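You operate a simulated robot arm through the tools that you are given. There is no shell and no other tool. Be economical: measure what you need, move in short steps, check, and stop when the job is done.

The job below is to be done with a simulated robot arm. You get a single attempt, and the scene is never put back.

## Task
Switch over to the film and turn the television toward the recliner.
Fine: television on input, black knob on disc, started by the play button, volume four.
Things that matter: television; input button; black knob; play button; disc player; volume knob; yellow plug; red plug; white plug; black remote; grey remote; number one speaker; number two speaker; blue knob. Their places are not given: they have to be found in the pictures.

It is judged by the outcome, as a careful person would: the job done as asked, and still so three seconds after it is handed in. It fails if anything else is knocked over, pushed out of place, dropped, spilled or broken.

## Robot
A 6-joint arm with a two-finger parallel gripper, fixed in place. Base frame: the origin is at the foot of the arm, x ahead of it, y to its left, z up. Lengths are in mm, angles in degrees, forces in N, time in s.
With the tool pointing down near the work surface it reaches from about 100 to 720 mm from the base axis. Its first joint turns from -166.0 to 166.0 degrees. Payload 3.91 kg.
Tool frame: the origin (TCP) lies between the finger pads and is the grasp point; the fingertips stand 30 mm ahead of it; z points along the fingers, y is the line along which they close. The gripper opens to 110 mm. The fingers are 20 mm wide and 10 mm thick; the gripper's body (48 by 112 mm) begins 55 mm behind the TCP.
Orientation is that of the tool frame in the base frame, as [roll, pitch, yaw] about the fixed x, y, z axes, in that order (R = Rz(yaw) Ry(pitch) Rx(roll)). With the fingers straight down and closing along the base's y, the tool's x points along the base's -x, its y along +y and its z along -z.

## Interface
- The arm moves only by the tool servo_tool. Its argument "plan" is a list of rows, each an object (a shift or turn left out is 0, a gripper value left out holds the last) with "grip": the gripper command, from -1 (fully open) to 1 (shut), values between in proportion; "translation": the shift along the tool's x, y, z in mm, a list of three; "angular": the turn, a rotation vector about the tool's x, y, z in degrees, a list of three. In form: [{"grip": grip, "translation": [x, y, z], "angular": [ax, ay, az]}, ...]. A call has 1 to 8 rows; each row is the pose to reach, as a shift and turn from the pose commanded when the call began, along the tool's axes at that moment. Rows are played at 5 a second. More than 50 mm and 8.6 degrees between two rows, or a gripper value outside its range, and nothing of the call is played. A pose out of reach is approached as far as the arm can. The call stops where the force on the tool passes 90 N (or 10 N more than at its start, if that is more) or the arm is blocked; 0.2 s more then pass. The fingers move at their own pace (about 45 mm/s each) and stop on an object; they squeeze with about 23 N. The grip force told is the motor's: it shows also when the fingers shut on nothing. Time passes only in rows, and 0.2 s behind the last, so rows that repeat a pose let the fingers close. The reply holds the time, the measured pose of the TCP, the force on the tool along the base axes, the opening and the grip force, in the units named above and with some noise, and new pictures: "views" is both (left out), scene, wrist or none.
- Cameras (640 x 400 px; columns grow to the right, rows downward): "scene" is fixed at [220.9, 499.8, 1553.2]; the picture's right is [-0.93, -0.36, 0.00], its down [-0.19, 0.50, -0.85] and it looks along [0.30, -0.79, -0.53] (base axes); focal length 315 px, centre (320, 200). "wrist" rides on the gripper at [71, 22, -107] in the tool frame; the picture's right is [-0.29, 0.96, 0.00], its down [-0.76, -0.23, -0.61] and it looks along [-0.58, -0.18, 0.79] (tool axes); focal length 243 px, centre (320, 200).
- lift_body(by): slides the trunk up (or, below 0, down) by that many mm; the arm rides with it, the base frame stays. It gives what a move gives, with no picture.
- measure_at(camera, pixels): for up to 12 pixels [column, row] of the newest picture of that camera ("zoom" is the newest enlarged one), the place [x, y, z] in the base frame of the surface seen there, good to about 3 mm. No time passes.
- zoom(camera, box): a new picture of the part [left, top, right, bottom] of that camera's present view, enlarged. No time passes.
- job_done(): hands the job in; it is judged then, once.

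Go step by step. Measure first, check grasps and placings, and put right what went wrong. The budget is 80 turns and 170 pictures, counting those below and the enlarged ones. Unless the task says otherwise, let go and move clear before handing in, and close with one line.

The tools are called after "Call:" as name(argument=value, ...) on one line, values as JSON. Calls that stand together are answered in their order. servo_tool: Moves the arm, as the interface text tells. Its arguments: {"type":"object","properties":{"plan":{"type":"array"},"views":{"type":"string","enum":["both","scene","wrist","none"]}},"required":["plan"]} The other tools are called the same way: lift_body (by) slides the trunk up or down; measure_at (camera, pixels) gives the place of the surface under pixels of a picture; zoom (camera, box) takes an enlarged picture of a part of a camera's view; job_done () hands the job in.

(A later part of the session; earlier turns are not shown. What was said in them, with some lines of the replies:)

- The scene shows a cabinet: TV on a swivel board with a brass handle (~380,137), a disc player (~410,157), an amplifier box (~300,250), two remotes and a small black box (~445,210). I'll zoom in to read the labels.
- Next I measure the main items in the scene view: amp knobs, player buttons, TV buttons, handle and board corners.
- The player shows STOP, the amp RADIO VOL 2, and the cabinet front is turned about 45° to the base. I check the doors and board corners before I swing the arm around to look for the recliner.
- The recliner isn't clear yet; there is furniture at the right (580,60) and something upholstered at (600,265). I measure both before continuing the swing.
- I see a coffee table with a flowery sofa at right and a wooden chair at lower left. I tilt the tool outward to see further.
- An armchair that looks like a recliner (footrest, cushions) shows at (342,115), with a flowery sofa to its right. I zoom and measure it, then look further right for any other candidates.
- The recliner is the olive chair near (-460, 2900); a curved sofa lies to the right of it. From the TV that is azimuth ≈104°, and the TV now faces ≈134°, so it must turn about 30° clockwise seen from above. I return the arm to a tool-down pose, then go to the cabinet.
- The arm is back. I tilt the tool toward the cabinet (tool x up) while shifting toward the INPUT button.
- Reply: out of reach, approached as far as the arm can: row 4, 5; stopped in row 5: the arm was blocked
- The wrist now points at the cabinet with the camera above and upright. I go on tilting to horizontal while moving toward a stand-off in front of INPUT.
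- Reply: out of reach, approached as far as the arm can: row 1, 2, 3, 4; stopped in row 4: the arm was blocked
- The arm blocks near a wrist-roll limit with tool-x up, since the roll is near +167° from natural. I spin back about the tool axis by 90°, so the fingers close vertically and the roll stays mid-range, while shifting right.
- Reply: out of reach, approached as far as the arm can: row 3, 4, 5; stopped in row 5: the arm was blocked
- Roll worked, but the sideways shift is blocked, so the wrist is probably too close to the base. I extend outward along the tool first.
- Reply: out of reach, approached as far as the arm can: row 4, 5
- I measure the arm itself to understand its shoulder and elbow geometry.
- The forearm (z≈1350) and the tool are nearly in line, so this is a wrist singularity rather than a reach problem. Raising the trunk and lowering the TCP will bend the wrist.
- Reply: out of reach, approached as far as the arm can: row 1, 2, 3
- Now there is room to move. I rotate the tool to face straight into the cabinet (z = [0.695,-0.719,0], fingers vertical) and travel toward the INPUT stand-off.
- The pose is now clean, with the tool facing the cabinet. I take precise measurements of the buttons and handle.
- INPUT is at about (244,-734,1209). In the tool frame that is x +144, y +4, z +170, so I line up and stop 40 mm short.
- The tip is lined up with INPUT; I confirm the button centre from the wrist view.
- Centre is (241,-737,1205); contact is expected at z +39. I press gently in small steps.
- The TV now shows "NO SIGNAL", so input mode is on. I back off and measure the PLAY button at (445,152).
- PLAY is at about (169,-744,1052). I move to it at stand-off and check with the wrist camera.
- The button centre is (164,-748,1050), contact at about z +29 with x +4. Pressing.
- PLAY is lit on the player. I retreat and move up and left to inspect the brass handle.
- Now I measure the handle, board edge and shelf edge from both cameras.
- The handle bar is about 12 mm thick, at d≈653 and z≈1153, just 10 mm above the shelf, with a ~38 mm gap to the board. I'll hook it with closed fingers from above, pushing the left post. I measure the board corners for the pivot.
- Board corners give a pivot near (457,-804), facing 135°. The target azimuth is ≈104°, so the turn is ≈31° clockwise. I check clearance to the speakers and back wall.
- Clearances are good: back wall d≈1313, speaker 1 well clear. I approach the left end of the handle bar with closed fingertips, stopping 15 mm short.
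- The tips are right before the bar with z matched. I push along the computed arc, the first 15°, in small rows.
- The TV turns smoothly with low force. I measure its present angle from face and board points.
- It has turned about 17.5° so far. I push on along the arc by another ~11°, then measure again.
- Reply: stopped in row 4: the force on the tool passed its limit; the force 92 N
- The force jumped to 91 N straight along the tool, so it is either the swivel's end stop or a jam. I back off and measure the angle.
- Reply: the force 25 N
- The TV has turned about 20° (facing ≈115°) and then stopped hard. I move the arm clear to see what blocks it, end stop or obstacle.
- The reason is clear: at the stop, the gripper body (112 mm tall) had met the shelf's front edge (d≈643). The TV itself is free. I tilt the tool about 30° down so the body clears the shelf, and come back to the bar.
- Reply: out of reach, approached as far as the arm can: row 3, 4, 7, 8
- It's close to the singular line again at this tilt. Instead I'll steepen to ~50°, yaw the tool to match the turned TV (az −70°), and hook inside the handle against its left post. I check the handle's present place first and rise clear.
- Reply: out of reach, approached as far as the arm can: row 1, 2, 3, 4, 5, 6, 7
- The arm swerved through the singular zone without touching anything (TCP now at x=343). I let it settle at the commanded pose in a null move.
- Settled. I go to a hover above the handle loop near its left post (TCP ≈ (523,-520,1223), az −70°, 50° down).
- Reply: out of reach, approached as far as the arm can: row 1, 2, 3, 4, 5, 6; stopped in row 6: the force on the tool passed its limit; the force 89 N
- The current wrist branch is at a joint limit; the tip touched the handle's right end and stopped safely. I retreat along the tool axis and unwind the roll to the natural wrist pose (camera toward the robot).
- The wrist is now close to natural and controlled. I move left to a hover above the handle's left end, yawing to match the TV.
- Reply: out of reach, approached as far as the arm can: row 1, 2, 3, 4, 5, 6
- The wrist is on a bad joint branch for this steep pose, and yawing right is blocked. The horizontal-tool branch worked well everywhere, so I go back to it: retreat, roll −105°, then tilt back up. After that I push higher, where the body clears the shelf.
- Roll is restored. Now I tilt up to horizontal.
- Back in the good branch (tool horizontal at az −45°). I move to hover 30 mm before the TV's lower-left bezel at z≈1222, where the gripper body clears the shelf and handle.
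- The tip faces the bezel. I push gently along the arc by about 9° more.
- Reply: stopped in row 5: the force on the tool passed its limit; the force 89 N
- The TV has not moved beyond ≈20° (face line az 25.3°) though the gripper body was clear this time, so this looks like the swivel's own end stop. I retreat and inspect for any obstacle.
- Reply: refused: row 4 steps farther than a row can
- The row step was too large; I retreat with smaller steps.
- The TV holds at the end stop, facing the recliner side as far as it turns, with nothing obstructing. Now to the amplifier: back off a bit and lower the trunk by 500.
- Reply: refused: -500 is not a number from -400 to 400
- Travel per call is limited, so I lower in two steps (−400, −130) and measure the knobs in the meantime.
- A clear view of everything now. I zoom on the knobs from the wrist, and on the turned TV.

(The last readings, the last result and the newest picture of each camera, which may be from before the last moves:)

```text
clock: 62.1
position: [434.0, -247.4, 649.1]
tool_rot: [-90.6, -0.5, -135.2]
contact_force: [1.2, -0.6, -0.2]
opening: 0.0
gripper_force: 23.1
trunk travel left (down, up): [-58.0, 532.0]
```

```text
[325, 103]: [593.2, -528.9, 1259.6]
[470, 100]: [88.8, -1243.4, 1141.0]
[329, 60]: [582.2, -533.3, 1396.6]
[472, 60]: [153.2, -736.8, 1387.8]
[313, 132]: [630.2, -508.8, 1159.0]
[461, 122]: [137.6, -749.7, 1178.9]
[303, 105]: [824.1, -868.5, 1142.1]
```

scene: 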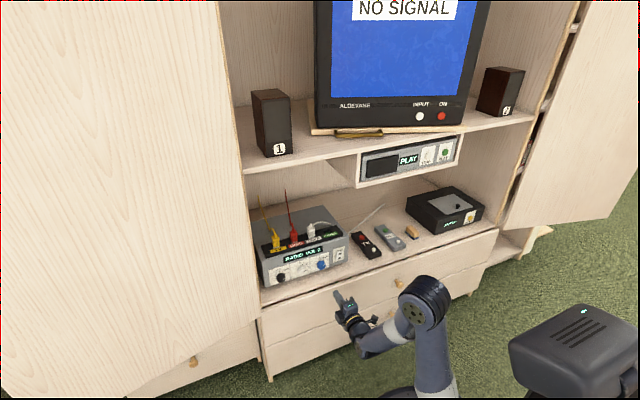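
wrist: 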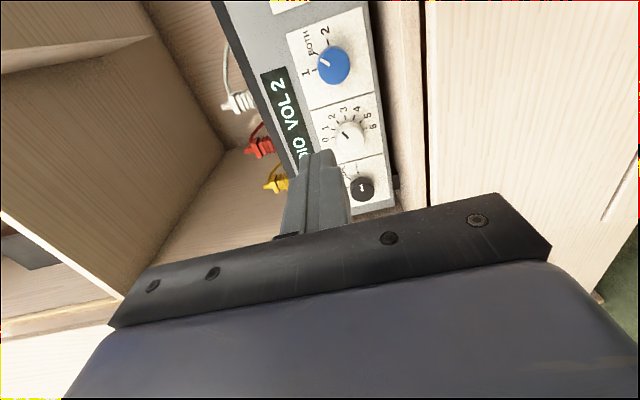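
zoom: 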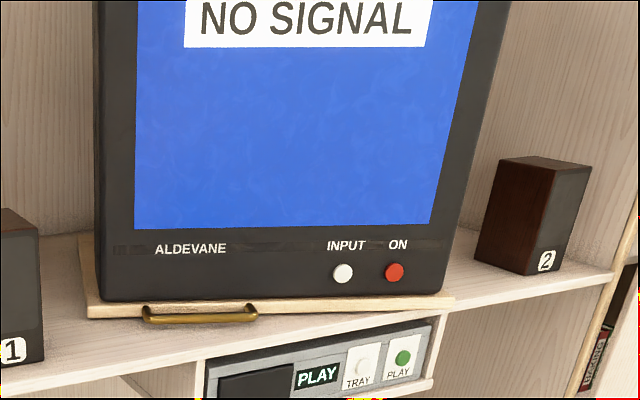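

The black knob is at (669,-279,624) and the white volume knob at (612,-340,623), on a 0–6 scale; both caps stand ~25 mm proud along d. I roll +90° for turning room and line up with the black knob with the gripper half open.

Call:
servo_tool(plan=[{"grip": 0.05, "translation": [-18, 3, 0], "angular": [0, 0, 8.5]}, {"translation": [-36, 6, 0], "angular": [0, 0, 17]}, {"translation": [-54, 9, 0], "angular": [0, 0, 25.5]}, {"translation": [-72, 12, 0], "angular": [0, 0, 34]}, {"translation": [-90, 15, 0], "angular": [0, 0, 42.5]}, {"translation": [-108, 18, 0], "angular": [0, 0, 51]}, {"translation": [-126, 22, 0], "angular": [0, 0, 59.5]}, {"translation": [-144, 25, 0], "angular": [0, 0, 68]}], views="none")

Call:
servo_tool(plan=[{"angular": [0, 0, 7]}, {"angular": [0, 0, 14]}, {"translation": [0, 0, 20], "angular": [0, 0, 20.5]}, {"translation": [0, 0, 60], "angular": [0, 0, 20.5]}, {"translation": [0, 0, 100], "angular": [0, 0, 20.5]}, {"translation": [0, 0, 100], "angular": [0, 0, 20.5]}], views="both")

Call:
zoom(camera="scene", box=[240, 230, 380, 330])

```text
clock: 63.9
position: [535.2, -147.7, 623.9]
tool_rot: [-91.5, 67.9, -136.8]
contact_force: [-0.2, 0.4, -0.2]
opening: 52.1
gripper_force: 0.1
trunk travel left (down, up): [-58.0, 532.0]
```

```text
clock: 65.3
position: [606.6, -216.0, 621.4]
tool_rot: [-108.4, 88.0, -153.6]
contact_force: [-0.3, -1.0, -0.4]
opening: 52.3
gripper_force: 0.1
trunk travel left (down, up): [-58.0, 532.0]
```

scene: 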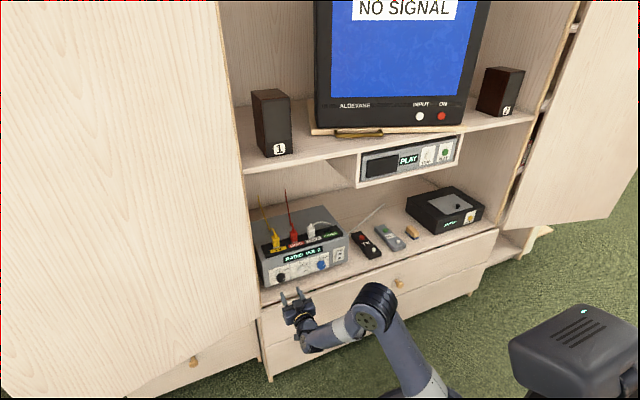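
wrist: 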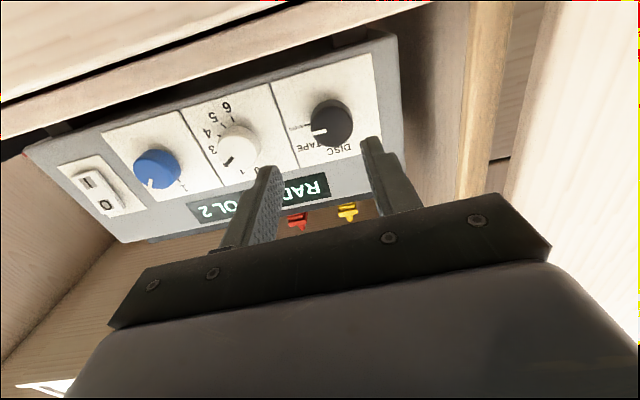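

```text
4.00 times, centred on (310, 280) of scene
```

zoom: 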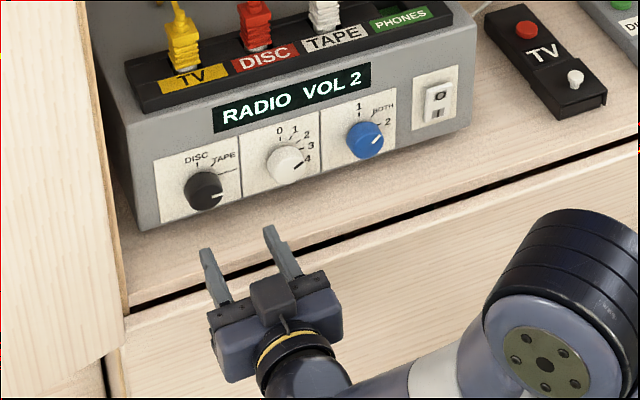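

Alignment looks good. I verify the knob cap centre with the wrist camera.

Call:
measure_at(camera="wrist", pixels=[[332, 122], [315, 122], [350, 122], [332, 105], [332, 140], [290, 100]])

Call:
zoom(camera="wrist", box=[200, 60, 400, 200])

```text
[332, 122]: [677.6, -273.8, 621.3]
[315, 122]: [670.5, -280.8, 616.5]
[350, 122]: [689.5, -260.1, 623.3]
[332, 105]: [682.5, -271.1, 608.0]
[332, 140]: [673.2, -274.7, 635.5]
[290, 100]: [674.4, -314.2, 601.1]
```

```text
2.86 times, centred on (300, 130) of wrist
```

zoom: 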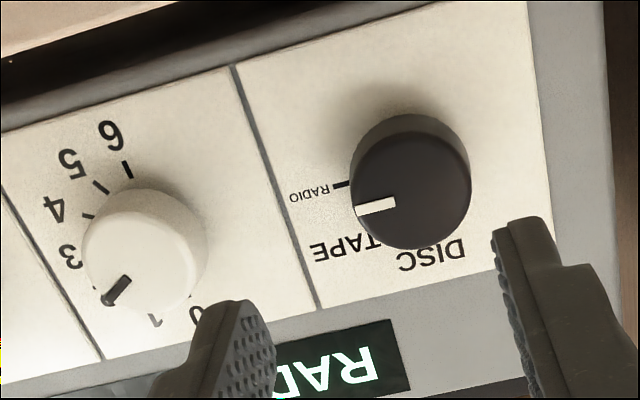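

The cap centre is nearer to u≈−285, z≈625, so I shift 8 mm left and 4 mm up, then advance so the fingers straddle the knob.

Call:
servo_tool(plan=[{"translation": [-4, 8.5, 20]}, {"translation": [-4, 8.5, 50]}, {"translation": [-4, 8.5, 65]}, {"translation": [-4, 8.5, 77]}, {"translation": [-4, 8.5, 77]}], views="both")

Call:
zoom(camera="scene", box=[250, 230, 350, 310])

Call:
zoom(camera="wrist", box=[200, 60, 440, 230])

```text
clock: 66.5
position: [666.7, -265.6, 625.5]
tool_rot: [-107.7, 87.8, -153.0]
contact_force: [-0.2, -0.7, -0.8]
opening: 52.2
gripper_force: 0.1
trunk travel left (down, up): [-58.0, 532.0]
```

scene: 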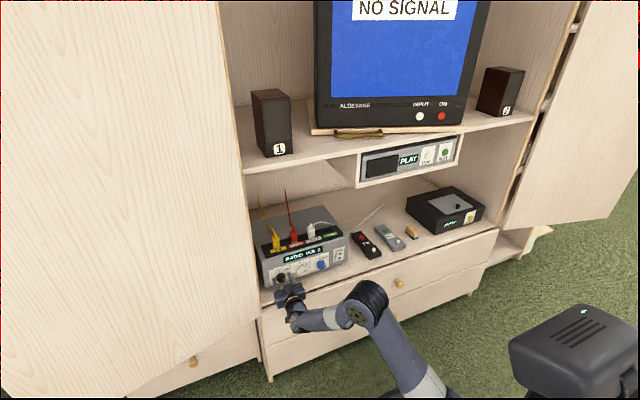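
wrist: 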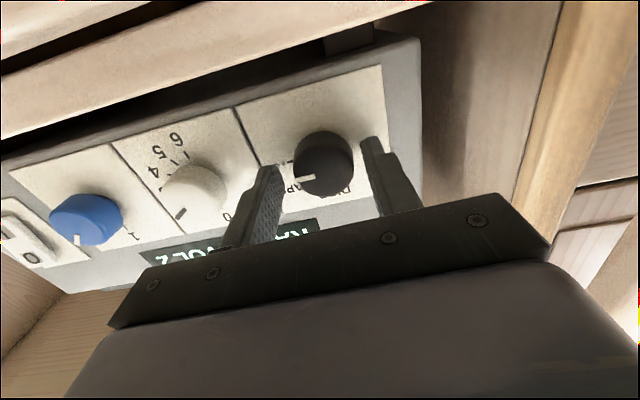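

```text
5.00 times, centred on (300, 270) of scene
```

zoom: 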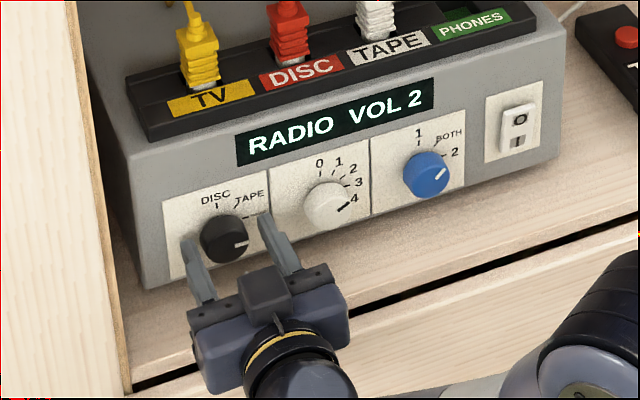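

```text
2.35 times, centred on (320, 145) of wrist
```

zoom: 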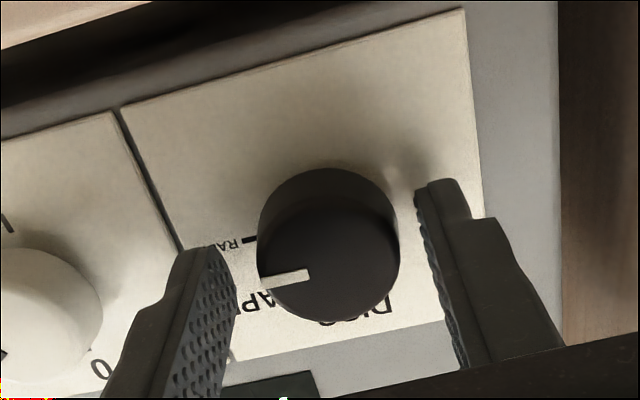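

The fingers straddle the knob. I check fingertip and cap positions.

Call:
measure_at(camera="wrist", pixels=[[323, 172], [305, 172], [345, 165], [323, 155], [323, 190], [272, 172], [374, 145]])

```text
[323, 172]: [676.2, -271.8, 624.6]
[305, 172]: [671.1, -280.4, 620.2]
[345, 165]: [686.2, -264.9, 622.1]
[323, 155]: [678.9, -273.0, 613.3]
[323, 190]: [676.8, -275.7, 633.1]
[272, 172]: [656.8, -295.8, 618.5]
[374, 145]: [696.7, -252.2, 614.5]
```

Well centred. I close on the knob, then turn counter-clockwise in small steps.

Call:
servo_tool(plan=[{"grip": 1}, {"grip": 1}, {"grip": 1}, {"grip": 1}, {"grip": 1}], views="none")

Call:
servo_tool(plan=[{"angular": [0, 0, -6]}, {"angular": [0, 0, -12]}, {"angular": [0, 0, -18]}, {"angular": [0, 0, -24]}, {"angular": [0, 0, -30]}, {"angular": [0, 0, -36]}, {"angular": [0, 0, -42]}, {"angular": [0, 0, -48]}], views="scene")

Call:
zoom(camera="scene", box=[250, 230, 350, 310])

```text
clock: 67.7
position: [667.4, -263.9, 625.8]
tool_rot: [-107.0, 88.0, -152.1]
contact_force: [17.0, 10.7, 1.1]
opening: 37.2
gripper_force: 44.9
trunk travel left (down, up): [-58.0, 532.0]
```

```text
clock: 69.5
position: [666.8, -264.7, 625.3]
tool_rot: [-90.7, 39.9, -135.6]
contact_force: [16.4, 17.2, 6.9]
opening: 37.3
gripper_force: 44.5
trunk travel left (down, up): [-58.0, 532.0]
```

scene: 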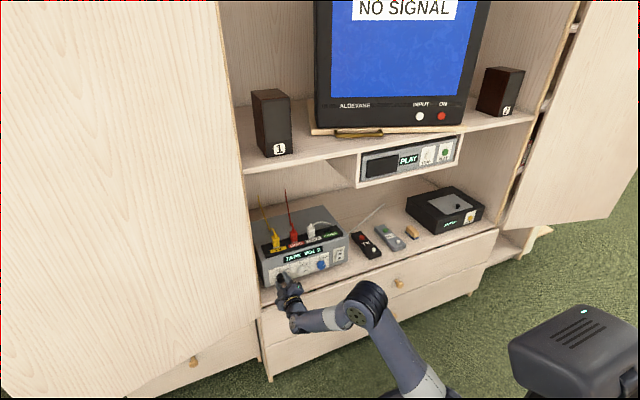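

```text
5.00 times, centred on (300, 270) of scene
```

zoom: 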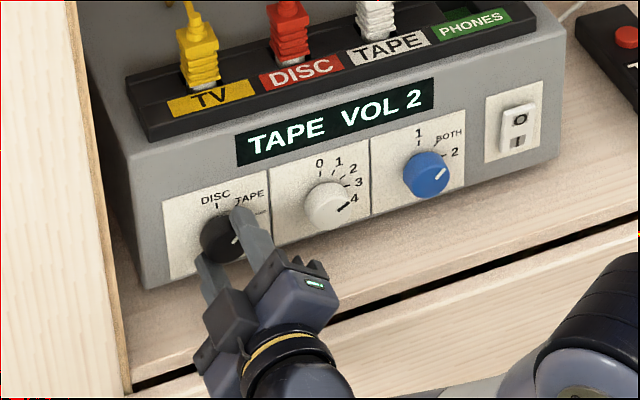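

The display shows TAPE after 48°. I continue another ~42° to DISC.

Call:
servo_tool(plan=[{"angular": [0, 0, -6]}, {"angular": [0, 0, -12]}, {"angular": [0, 0, -18]}, {"angular": [0, 0, -24]}, {"angular": [0, 0, -30]}, {"angular": [0, 0, -36]}, {"angular": [0, 0, -42]}, {"angular": [0, 0, -42]}], views="both")

Call:
zoom(camera="scene", box=[250, 230, 350, 310])

```text
clock: 71.3
position: [666.5, -264.7, 625.1]
tool_rot: [-90.6, -2.1, -135.0]
contact_force: [6.5, 24.1, 2.5]
opening: 37.1
gripper_force: 44.6
trunk travel left (down, up): [-58.0, 532.0]
```

scene: 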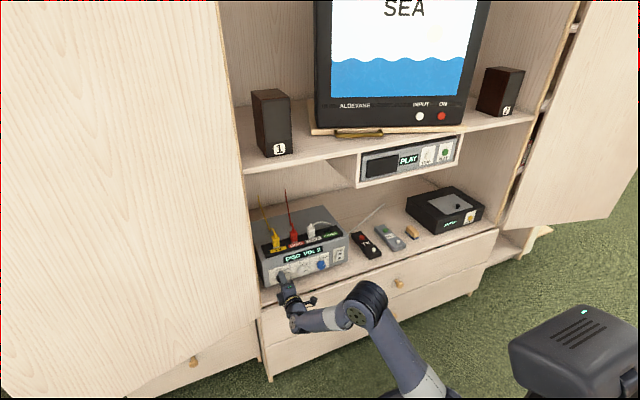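
wrist: 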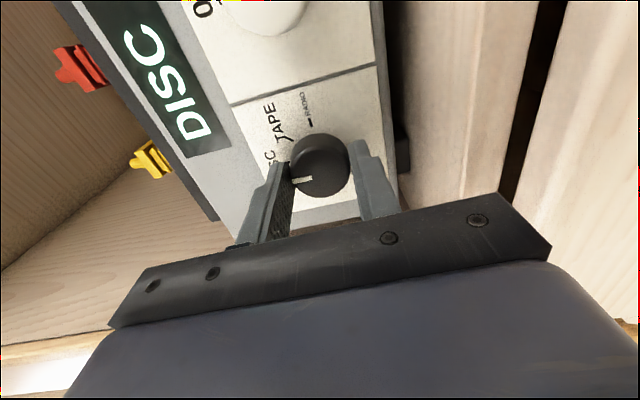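

```text
5.00 times, centred on (300, 270) of scene
```

zoom: 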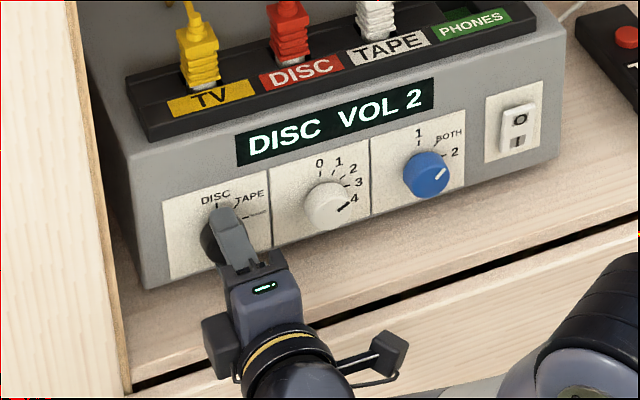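

DISC is set and the film ("SEA") plays on the TV. I release, back off, and line up for the white volume knob.

Call:
servo_tool(plan=[{"grip": 0.0}, {"grip": 0.0}, {"grip": 0.0}, {"translation": [0, 0, -20]}, {"translation": [0, 0, -50]}, {"translation": [0, 0, -75]}, {"translation": [40, 0, -75]}, {"translation": [84, 0, -75]}], views="both")

Call:
zoom(camera="wrist", box=[220, 40, 440, 220])

Call:
zoom(camera="scene", box=[250, 230, 350, 310])

```text
clock: 73.1
position: [554.3, -270.4, 629.9]
tool_rot: [-90.6, -1.8, -135.1]
contact_force: [-0.1, -0.2, 0.0]
opening: 55.0
gripper_force: 0.1
trunk travel left (down, up): [-58.0, 532.0]
```

scene: 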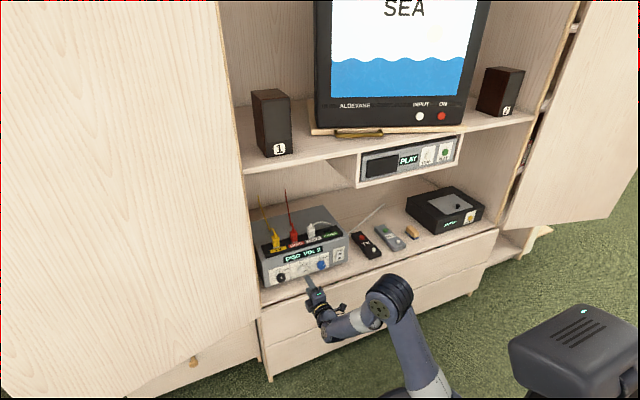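
wrist: 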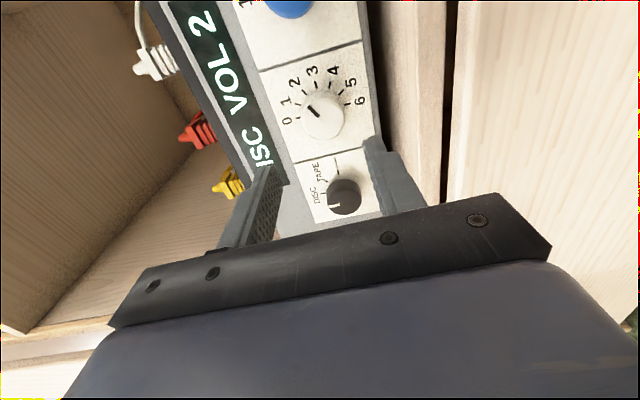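

```text
2.22 times, centred on (330, 130) of wrist
```

zoom: 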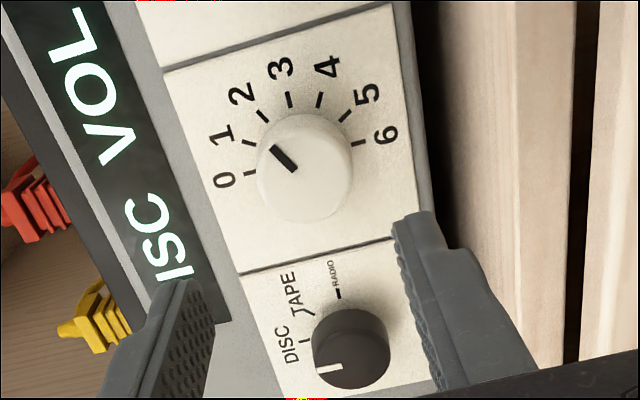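

```text
5.00 times, centred on (300, 270) of scene
```

zoom: 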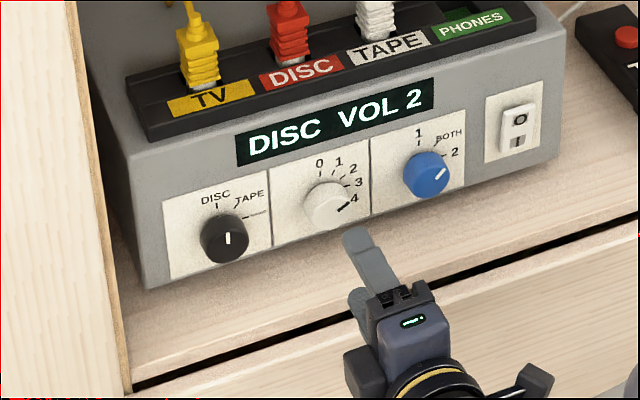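

The black knob stays on DISC. I measure the white cap: centre about (323,118) in the wrist picture.

Call:
measure_at(camera="wrist", pixels=[[323, 118], [305, 118], [340, 118], [323, 100], [323, 136], [316, 110], [343, 195]])

Call:
measure_at(camera="zoom", pixels=[[326, 205], [308, 208], [344, 205], [326, 188], [326, 222], [228, 240]])

```text
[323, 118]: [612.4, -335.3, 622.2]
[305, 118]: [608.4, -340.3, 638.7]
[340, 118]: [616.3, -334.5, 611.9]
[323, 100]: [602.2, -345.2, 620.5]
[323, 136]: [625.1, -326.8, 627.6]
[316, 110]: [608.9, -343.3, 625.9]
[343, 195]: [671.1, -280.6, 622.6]
```

```text
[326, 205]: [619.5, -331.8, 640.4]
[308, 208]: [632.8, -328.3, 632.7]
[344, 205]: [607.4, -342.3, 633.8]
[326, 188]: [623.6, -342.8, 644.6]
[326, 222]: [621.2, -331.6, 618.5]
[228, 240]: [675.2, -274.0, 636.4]
```

The white cap centre is about u −199, z 626; the tool is nearly lined up. I advance with 4 mm down.

Call:
servo_tool(plan=[{"translation": [1, 4, 20]}, {"translation": [1, 4, 50]}, {"translation": [1, 4, 65]}, {"translation": [1, 4, 76]}, {"translation": [1, 4, 76]}], views="both")

Call:
zoom(camera="wrist", box=[220, 80, 440, 230])

Call:
measure_at(camera="zoom", pixels=[[320, 200], [280, 200], [350, 200], [320, 160], [320, 240]])

```text
clock: 74.3
position: [606.3, -326.4, 623.3]
tool_rot: [-90.6, -2.0, -135.2]
contact_force: [-0.3, 0.5, 0.3]
opening: 54.9
gripper_force: 0.1
trunk travel left (down, up): [-58.0, 532.0]
```

scene: 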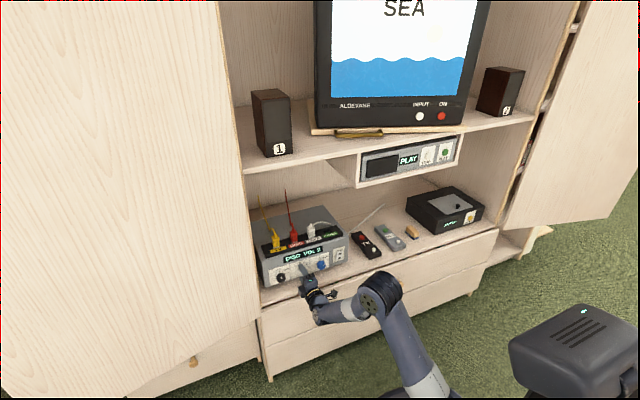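
wrist: 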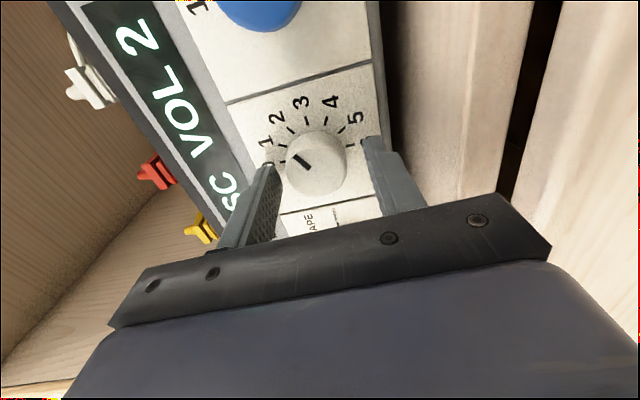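

```text
2.67 times, centred on (330, 155) of wrist
```

zoom: 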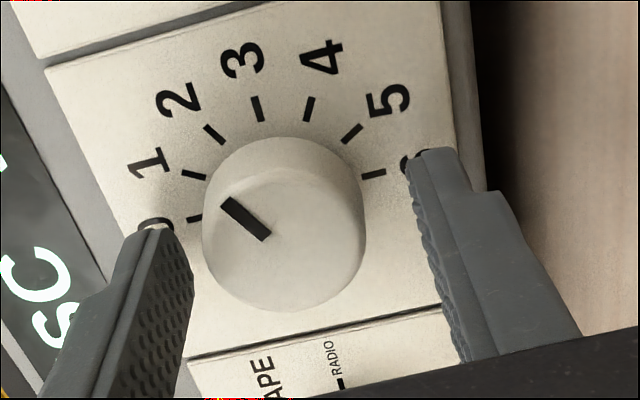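

```text
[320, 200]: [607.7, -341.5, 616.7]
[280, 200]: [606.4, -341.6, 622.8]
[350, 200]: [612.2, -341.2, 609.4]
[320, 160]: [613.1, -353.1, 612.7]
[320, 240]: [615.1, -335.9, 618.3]
```

The knob is centred between the fingers. I close and turn clockwise 60°, from 2 to 4.

Call:
servo_tool(plan=[{"grip": 1}, {"grip": 1}, {"grip": 1}, {"grip": 1}, {"grip": 1}], views="none")

Call:
servo_tool(plan=[{"angular": [0, 0, 8]}, {"angular": [0, 0, 16]}, {"angular": [0, 0, 24]}, {"angular": [0, 0, 32]}, {"angular": [0, 0, 40]}, {"angular": [0, 0, 48]}, {"angular": [0, 0, 54]}, {"angular": [0, 0, 60]}], views="both")

Call:
zoom(camera="scene", box=[250, 230, 350, 310])

```text
clock: 75.5
position: [607.6, -325.3, 625.5]
tool_rot: [-90.4, -1.8, -135.3]
contact_force: [6.0, -3.4, 11.7]
opening: 37.0
gripper_force: 45.1
trunk travel left (down, up): [-58.0, 532.0]
```

```text
clock: 77.3
position: [606.4, -325.2, 626.3]
tool_rot: [-90.7, 58.3, -135.9]
contact_force: [0.6, -1.8, 22.2]
opening: 37.4
gripper_force: 45.3
trunk travel left (down, up): [-58.0, 532.0]
```

scene: 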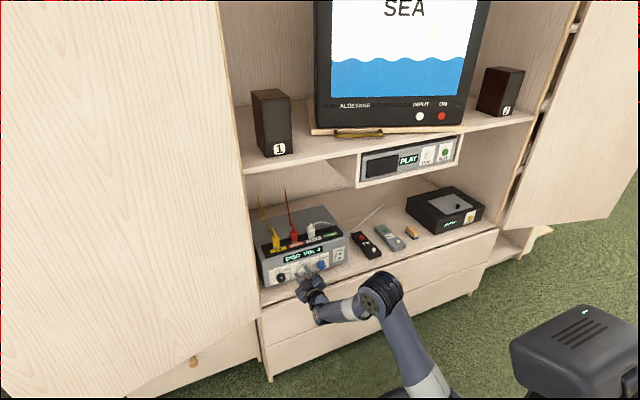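
wrist: 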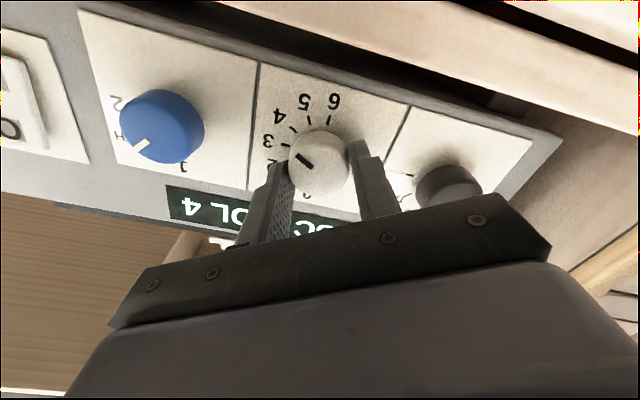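

```text
5.00 times, centred on (300, 270) of scene
```

zoom: 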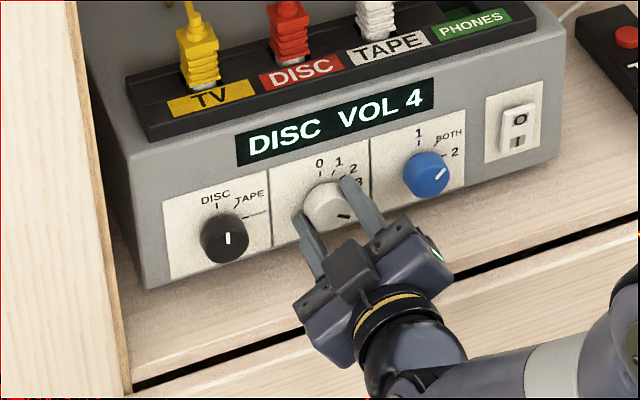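

The display reads DISC VOL 4. I release, withdraw straight back, and check everything.

Call:
servo_tool(plan=[{"grip": 0.0}, {"grip": 0.0}, {"grip": 0.0}, {"translation": [0, 0, -20]}, {"translation": [0, 0, -55]}, {"translation": [0, 0, -95]}, {"translation": [0, 0, -130]}], views="scene")

Call:
zoom(camera="scene", box=[240, 190, 500, 310])

Call:
zoom(camera="scene", box=[280, 0, 540, 190])

Call:
measure_at(camera="scene", pixels=[[329, 60], [472, 60], [325, 103], [313, 132]])

```text
clock: 78.9
position: [516.7, -235.7, 626.5]
tool_rot: [-91.1, 58.1, -136.2]
contact_force: [-1.2, -1.1, -0.7]
opening: 54.9
gripper_force: 0.1
trunk travel left (down, up): [-58.0, 532.0]
```

scene: 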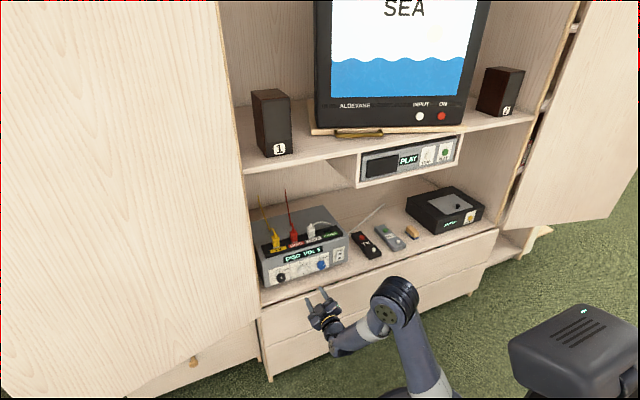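

```text
2.46 times, centred on (370, 250) of scene
```

zoom: 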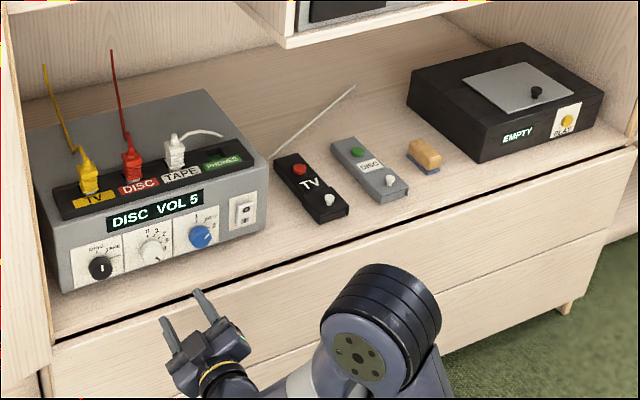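

```text
2.11 times, centred on (410, 95) of scene
```

zoom: 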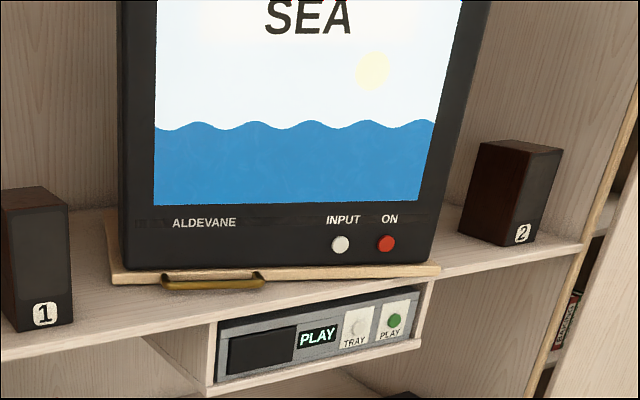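

```text
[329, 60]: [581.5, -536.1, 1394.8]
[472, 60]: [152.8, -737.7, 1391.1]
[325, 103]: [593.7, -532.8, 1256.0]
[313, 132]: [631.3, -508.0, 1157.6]
```

On release the display went to VOL 5, so the knob sits past 4. I look closely at the pointer.

Call:
servo_tool(plan=[{"translation": [0, 0, 0]}], views="wrist")

Call:
zoom(camera="wrist", box=[220, 40, 420, 180])

Call:
zoom(camera="scene", box=[265, 240, 345, 295])

```text
clock: 79.3
position: [516.7, -236.1, 626.3]
tool_rot: [-91.0, 58.1, -136.2]
contact_force: [0.3, 0.1, -0.7]
opening: 54.8
gripper_force: 0.0
trunk travel left (down, up): [-58.0, 532.0]
```

wrist: 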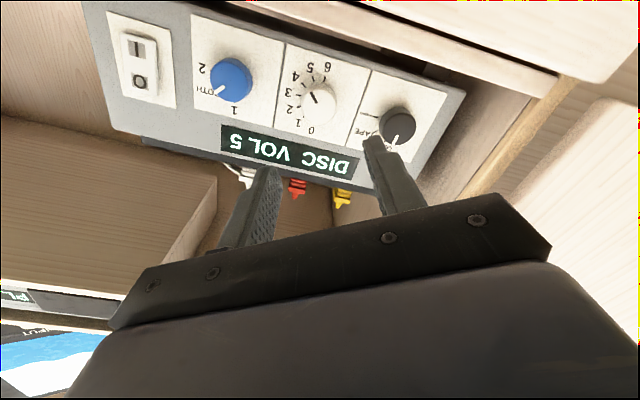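

```text
2.86 times, centred on (320, 110) of wrist
```

zoom: 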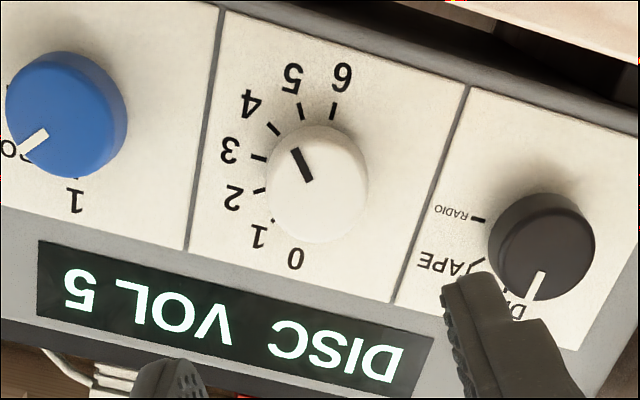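

```text
7.27 times, centred on (305, 268) of scene
```

zoom: 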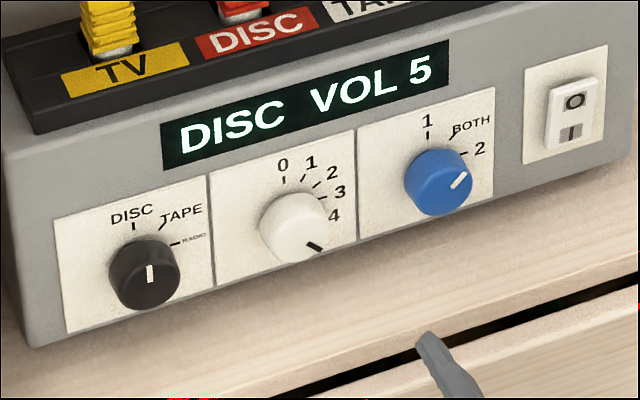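

The pointer is at 5, one detent too far; it seems dragged upon release. I go back in (2 mm higher for better centring), regrip, turn −30°, and check before a gentle release.

Call:
servo_tool(plan=[{"grip": 0.0, "translation": [-1.7, -1, 40]}, {"translation": [-1.7, -1, 80]}, {"translation": [-1.7, -1, 110]}, {"translation": [-1.7, -1, 128]}, {"translation": [-1.7, -1, 128]}], views="wrist")

Call:
zoom(camera="wrist", box=[220, 80, 420, 220])

```text
clock: 80.5
position: [606.3, -326.7, 628.0]
tool_rot: [-91.3, 58.2, -136.2]
contact_force: [-0.2, 0.4, 0.0]
opening: 55.1
gripper_force: 0.0
trunk travel left (down, up): [-58.0, 532.0]
```

wrist: 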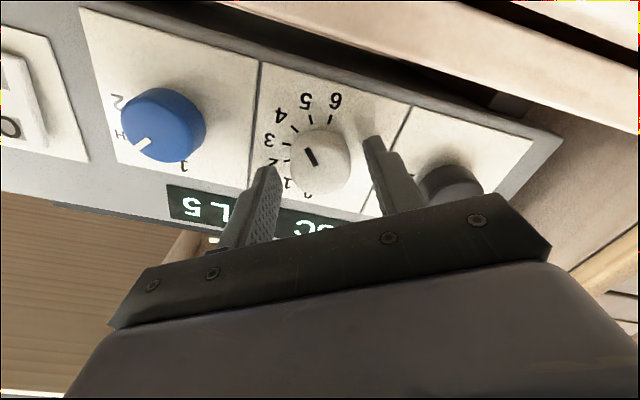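

```text
2.86 times, centred on (320, 150) of wrist
```

zoom: 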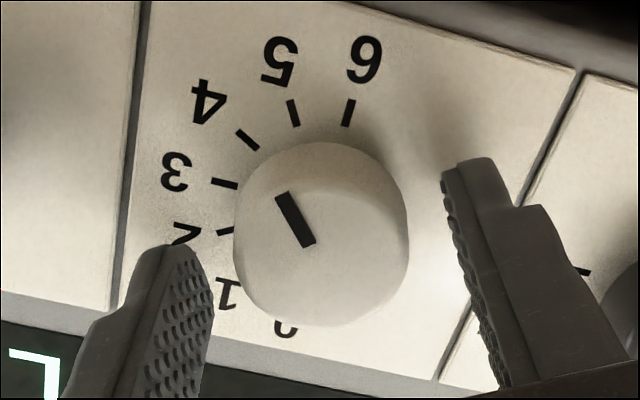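

There are no hard detents: the pointer sits about midway between 4 and 5 (drifted ~15° on release). I grip and look again before correcting.

Call:
servo_tool(plan=[{"grip": 0.3}, {"grip": 0.36}, {"grip": 0.5}, {"grip": 0.5}], views="none")

Call:
servo_tool(plan=[{"angular": [0, 0, -4]}, {"angular": [0, 0, -8]}, {"angular": [0, 0, -12]}, {"angular": [0, 0, -16]}, {"angular": [0, 0, -16]}], views="both")

Call:
zoom(camera="wrist", box=[220, 80, 420, 220])

Call:
zoom(camera="scene", box=[265, 240, 345, 295])

```text
clock: 81.5
position: [606.5, -326.1, 626.9]
tool_rot: [-91.3, 58.0, -136.2]
contact_force: [4.3, 2.7, -2.9]
opening: 37.0
gripper_force: 45.2
trunk travel left (down, up): [-58.0, 532.0]
```

```text
clock: 82.7
position: [606.3, -325.9, 626.3]
tool_rot: [-90.7, 42.1, -135.8]
contact_force: [12.5, -7.8, -2.7]
opening: 37.1
gripper_force: 45.6
trunk travel left (down, up): [-58.0, 532.0]
```

scene: 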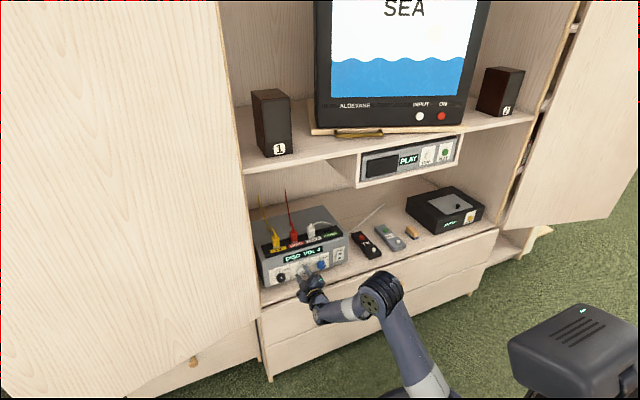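
wrist: 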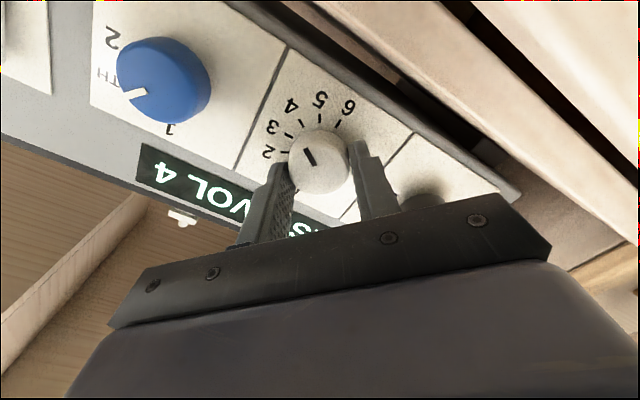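

```text
2.86 times, centred on (320, 150) of wrist
```

zoom: 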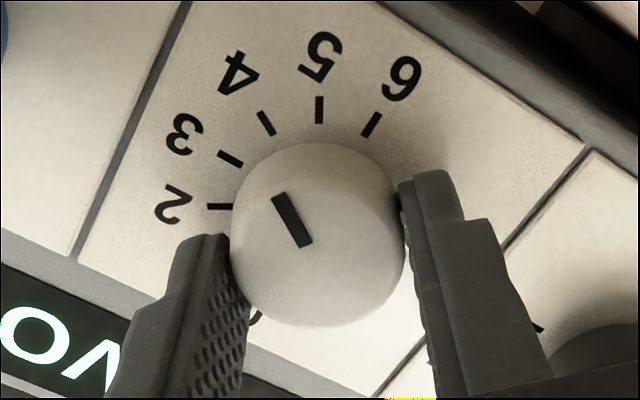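

```text
7.27 times, centred on (305, 268) of scene
```

zoom: 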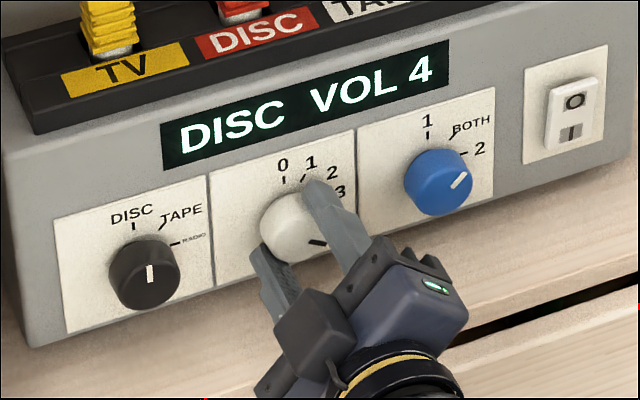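

The pointer is at about 4.15 now and the display reads VOL 4. I trim −5° more, then open slowly and check.

Call:
servo_tool(plan=[{"grip": 0.5, "angular": [0, 0, -3]}, {"angular": [0, 0, -5]}, {"angular": [0, 0, -5]}, {"grip": 0.3, "angular": [0, 0, -5]}, {"grip": 0.25, "angular": [0, 0, -5]}, {"grip": 0.15, "angular": [0, 0, -5]}, {"grip": 0.0, "angular": [0, 0, -5]}, {"grip": 0.0, "angular": [0, 0, -5]}], views="both")

Call:
zoom(camera="wrist", box=[220, 80, 420, 220])

Call:
zoom(camera="scene", box=[265, 240, 345, 295])

```text
clock: 84.5
position: [606.5, -323.8, 626.2]
tool_rot: [-90.9, 37.1, -135.7]
contact_force: [0.2, 0.1, -0.7]
opening: 54.9
gripper_force: 0.1
trunk travel left (down, up): [-58.0, 532.0]
```

scene: 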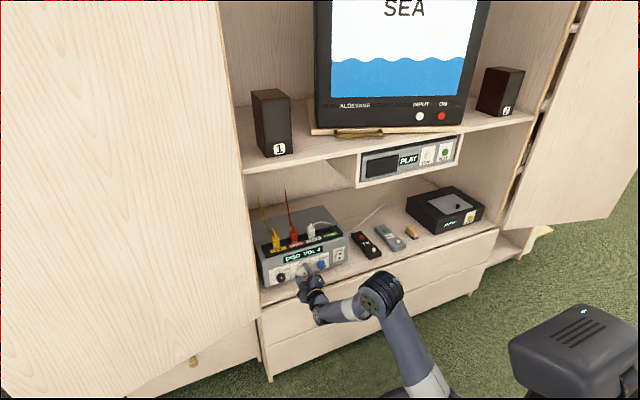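
wrist: 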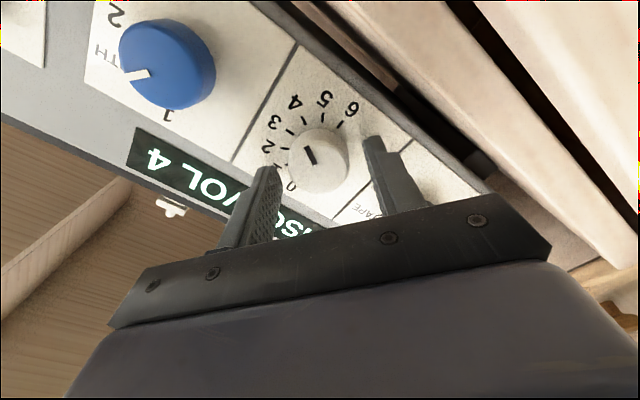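

```text
2.86 times, centred on (320, 150) of wrist
```

zoom: 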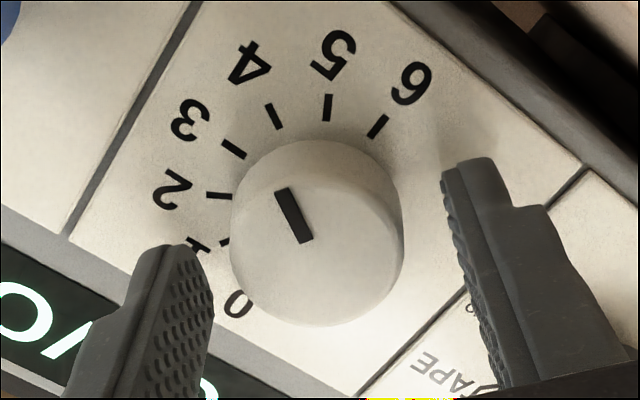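

```text
7.27 times, centred on (305, 268) of scene
```

zoom: 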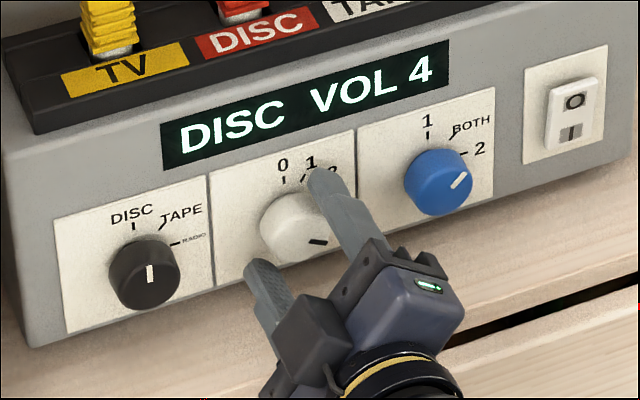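

The fingers are open, the display stays at VOL 4, and the pointer is parallel to the 4 tick. I withdraw and check finally.

Call:
servo_tool(plan=[{"translation": [0, 0, -20]}, {"translation": [0, 0, -50]}, {"translation": [0, 0, -90]}, {"translation": [0, 0, -130]}, {"translation": [0, 0, -170]}, {"translation": [0, 0, -200]}], views="scene")

Call:
zoom(camera="scene", box=[240, 190, 500, 310])

Call:
zoom(camera="scene", box=[265, 240, 345, 295])

```text
clock: 85.9
position: [463.2, -183.6, 629.7]
tool_rot: [-90.7, 37.1, -135.6]
contact_force: [0.0, -0.4, -0.1]
opening: 54.8
gripper_force: 0.1
trunk travel left (down, up): [-58.0, 532.0]
```

scene: 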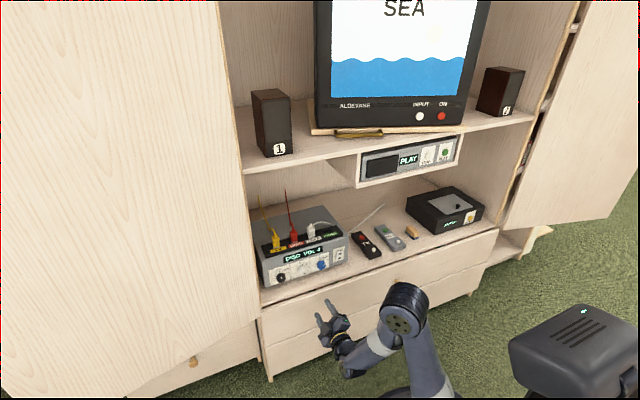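

```text
2.46 times, centred on (370, 250) of scene
```

zoom: 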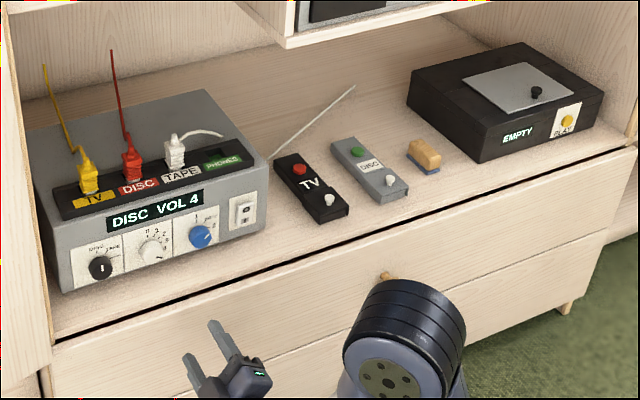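

```text
7.27 times, centred on (305, 268) of scene
```

zoom: 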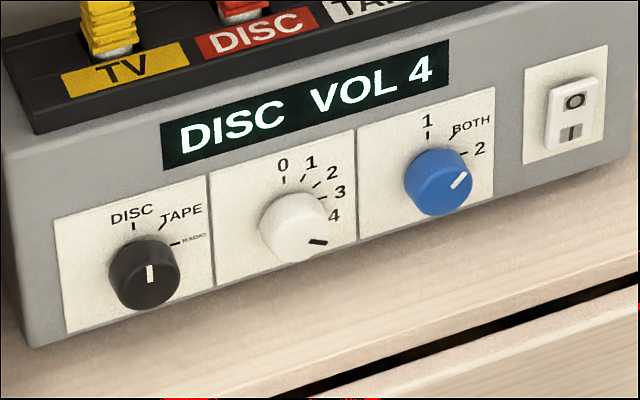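

The display reads DISC VOL 4, the player shows PLAY, the TV shows the film and is turned to its stop on the recliner side. Everything else stands where it was and the arm is clear, so I hand in.

Call:
job_done()

```text
The job is handed in.
```

The film is playing: television on input, black knob on disc, started with the play button, volume at four. The television is turned toward the recliner, but it stopped hard after about 20°, which by my measurements leaves it about 11° short of facing the chair.
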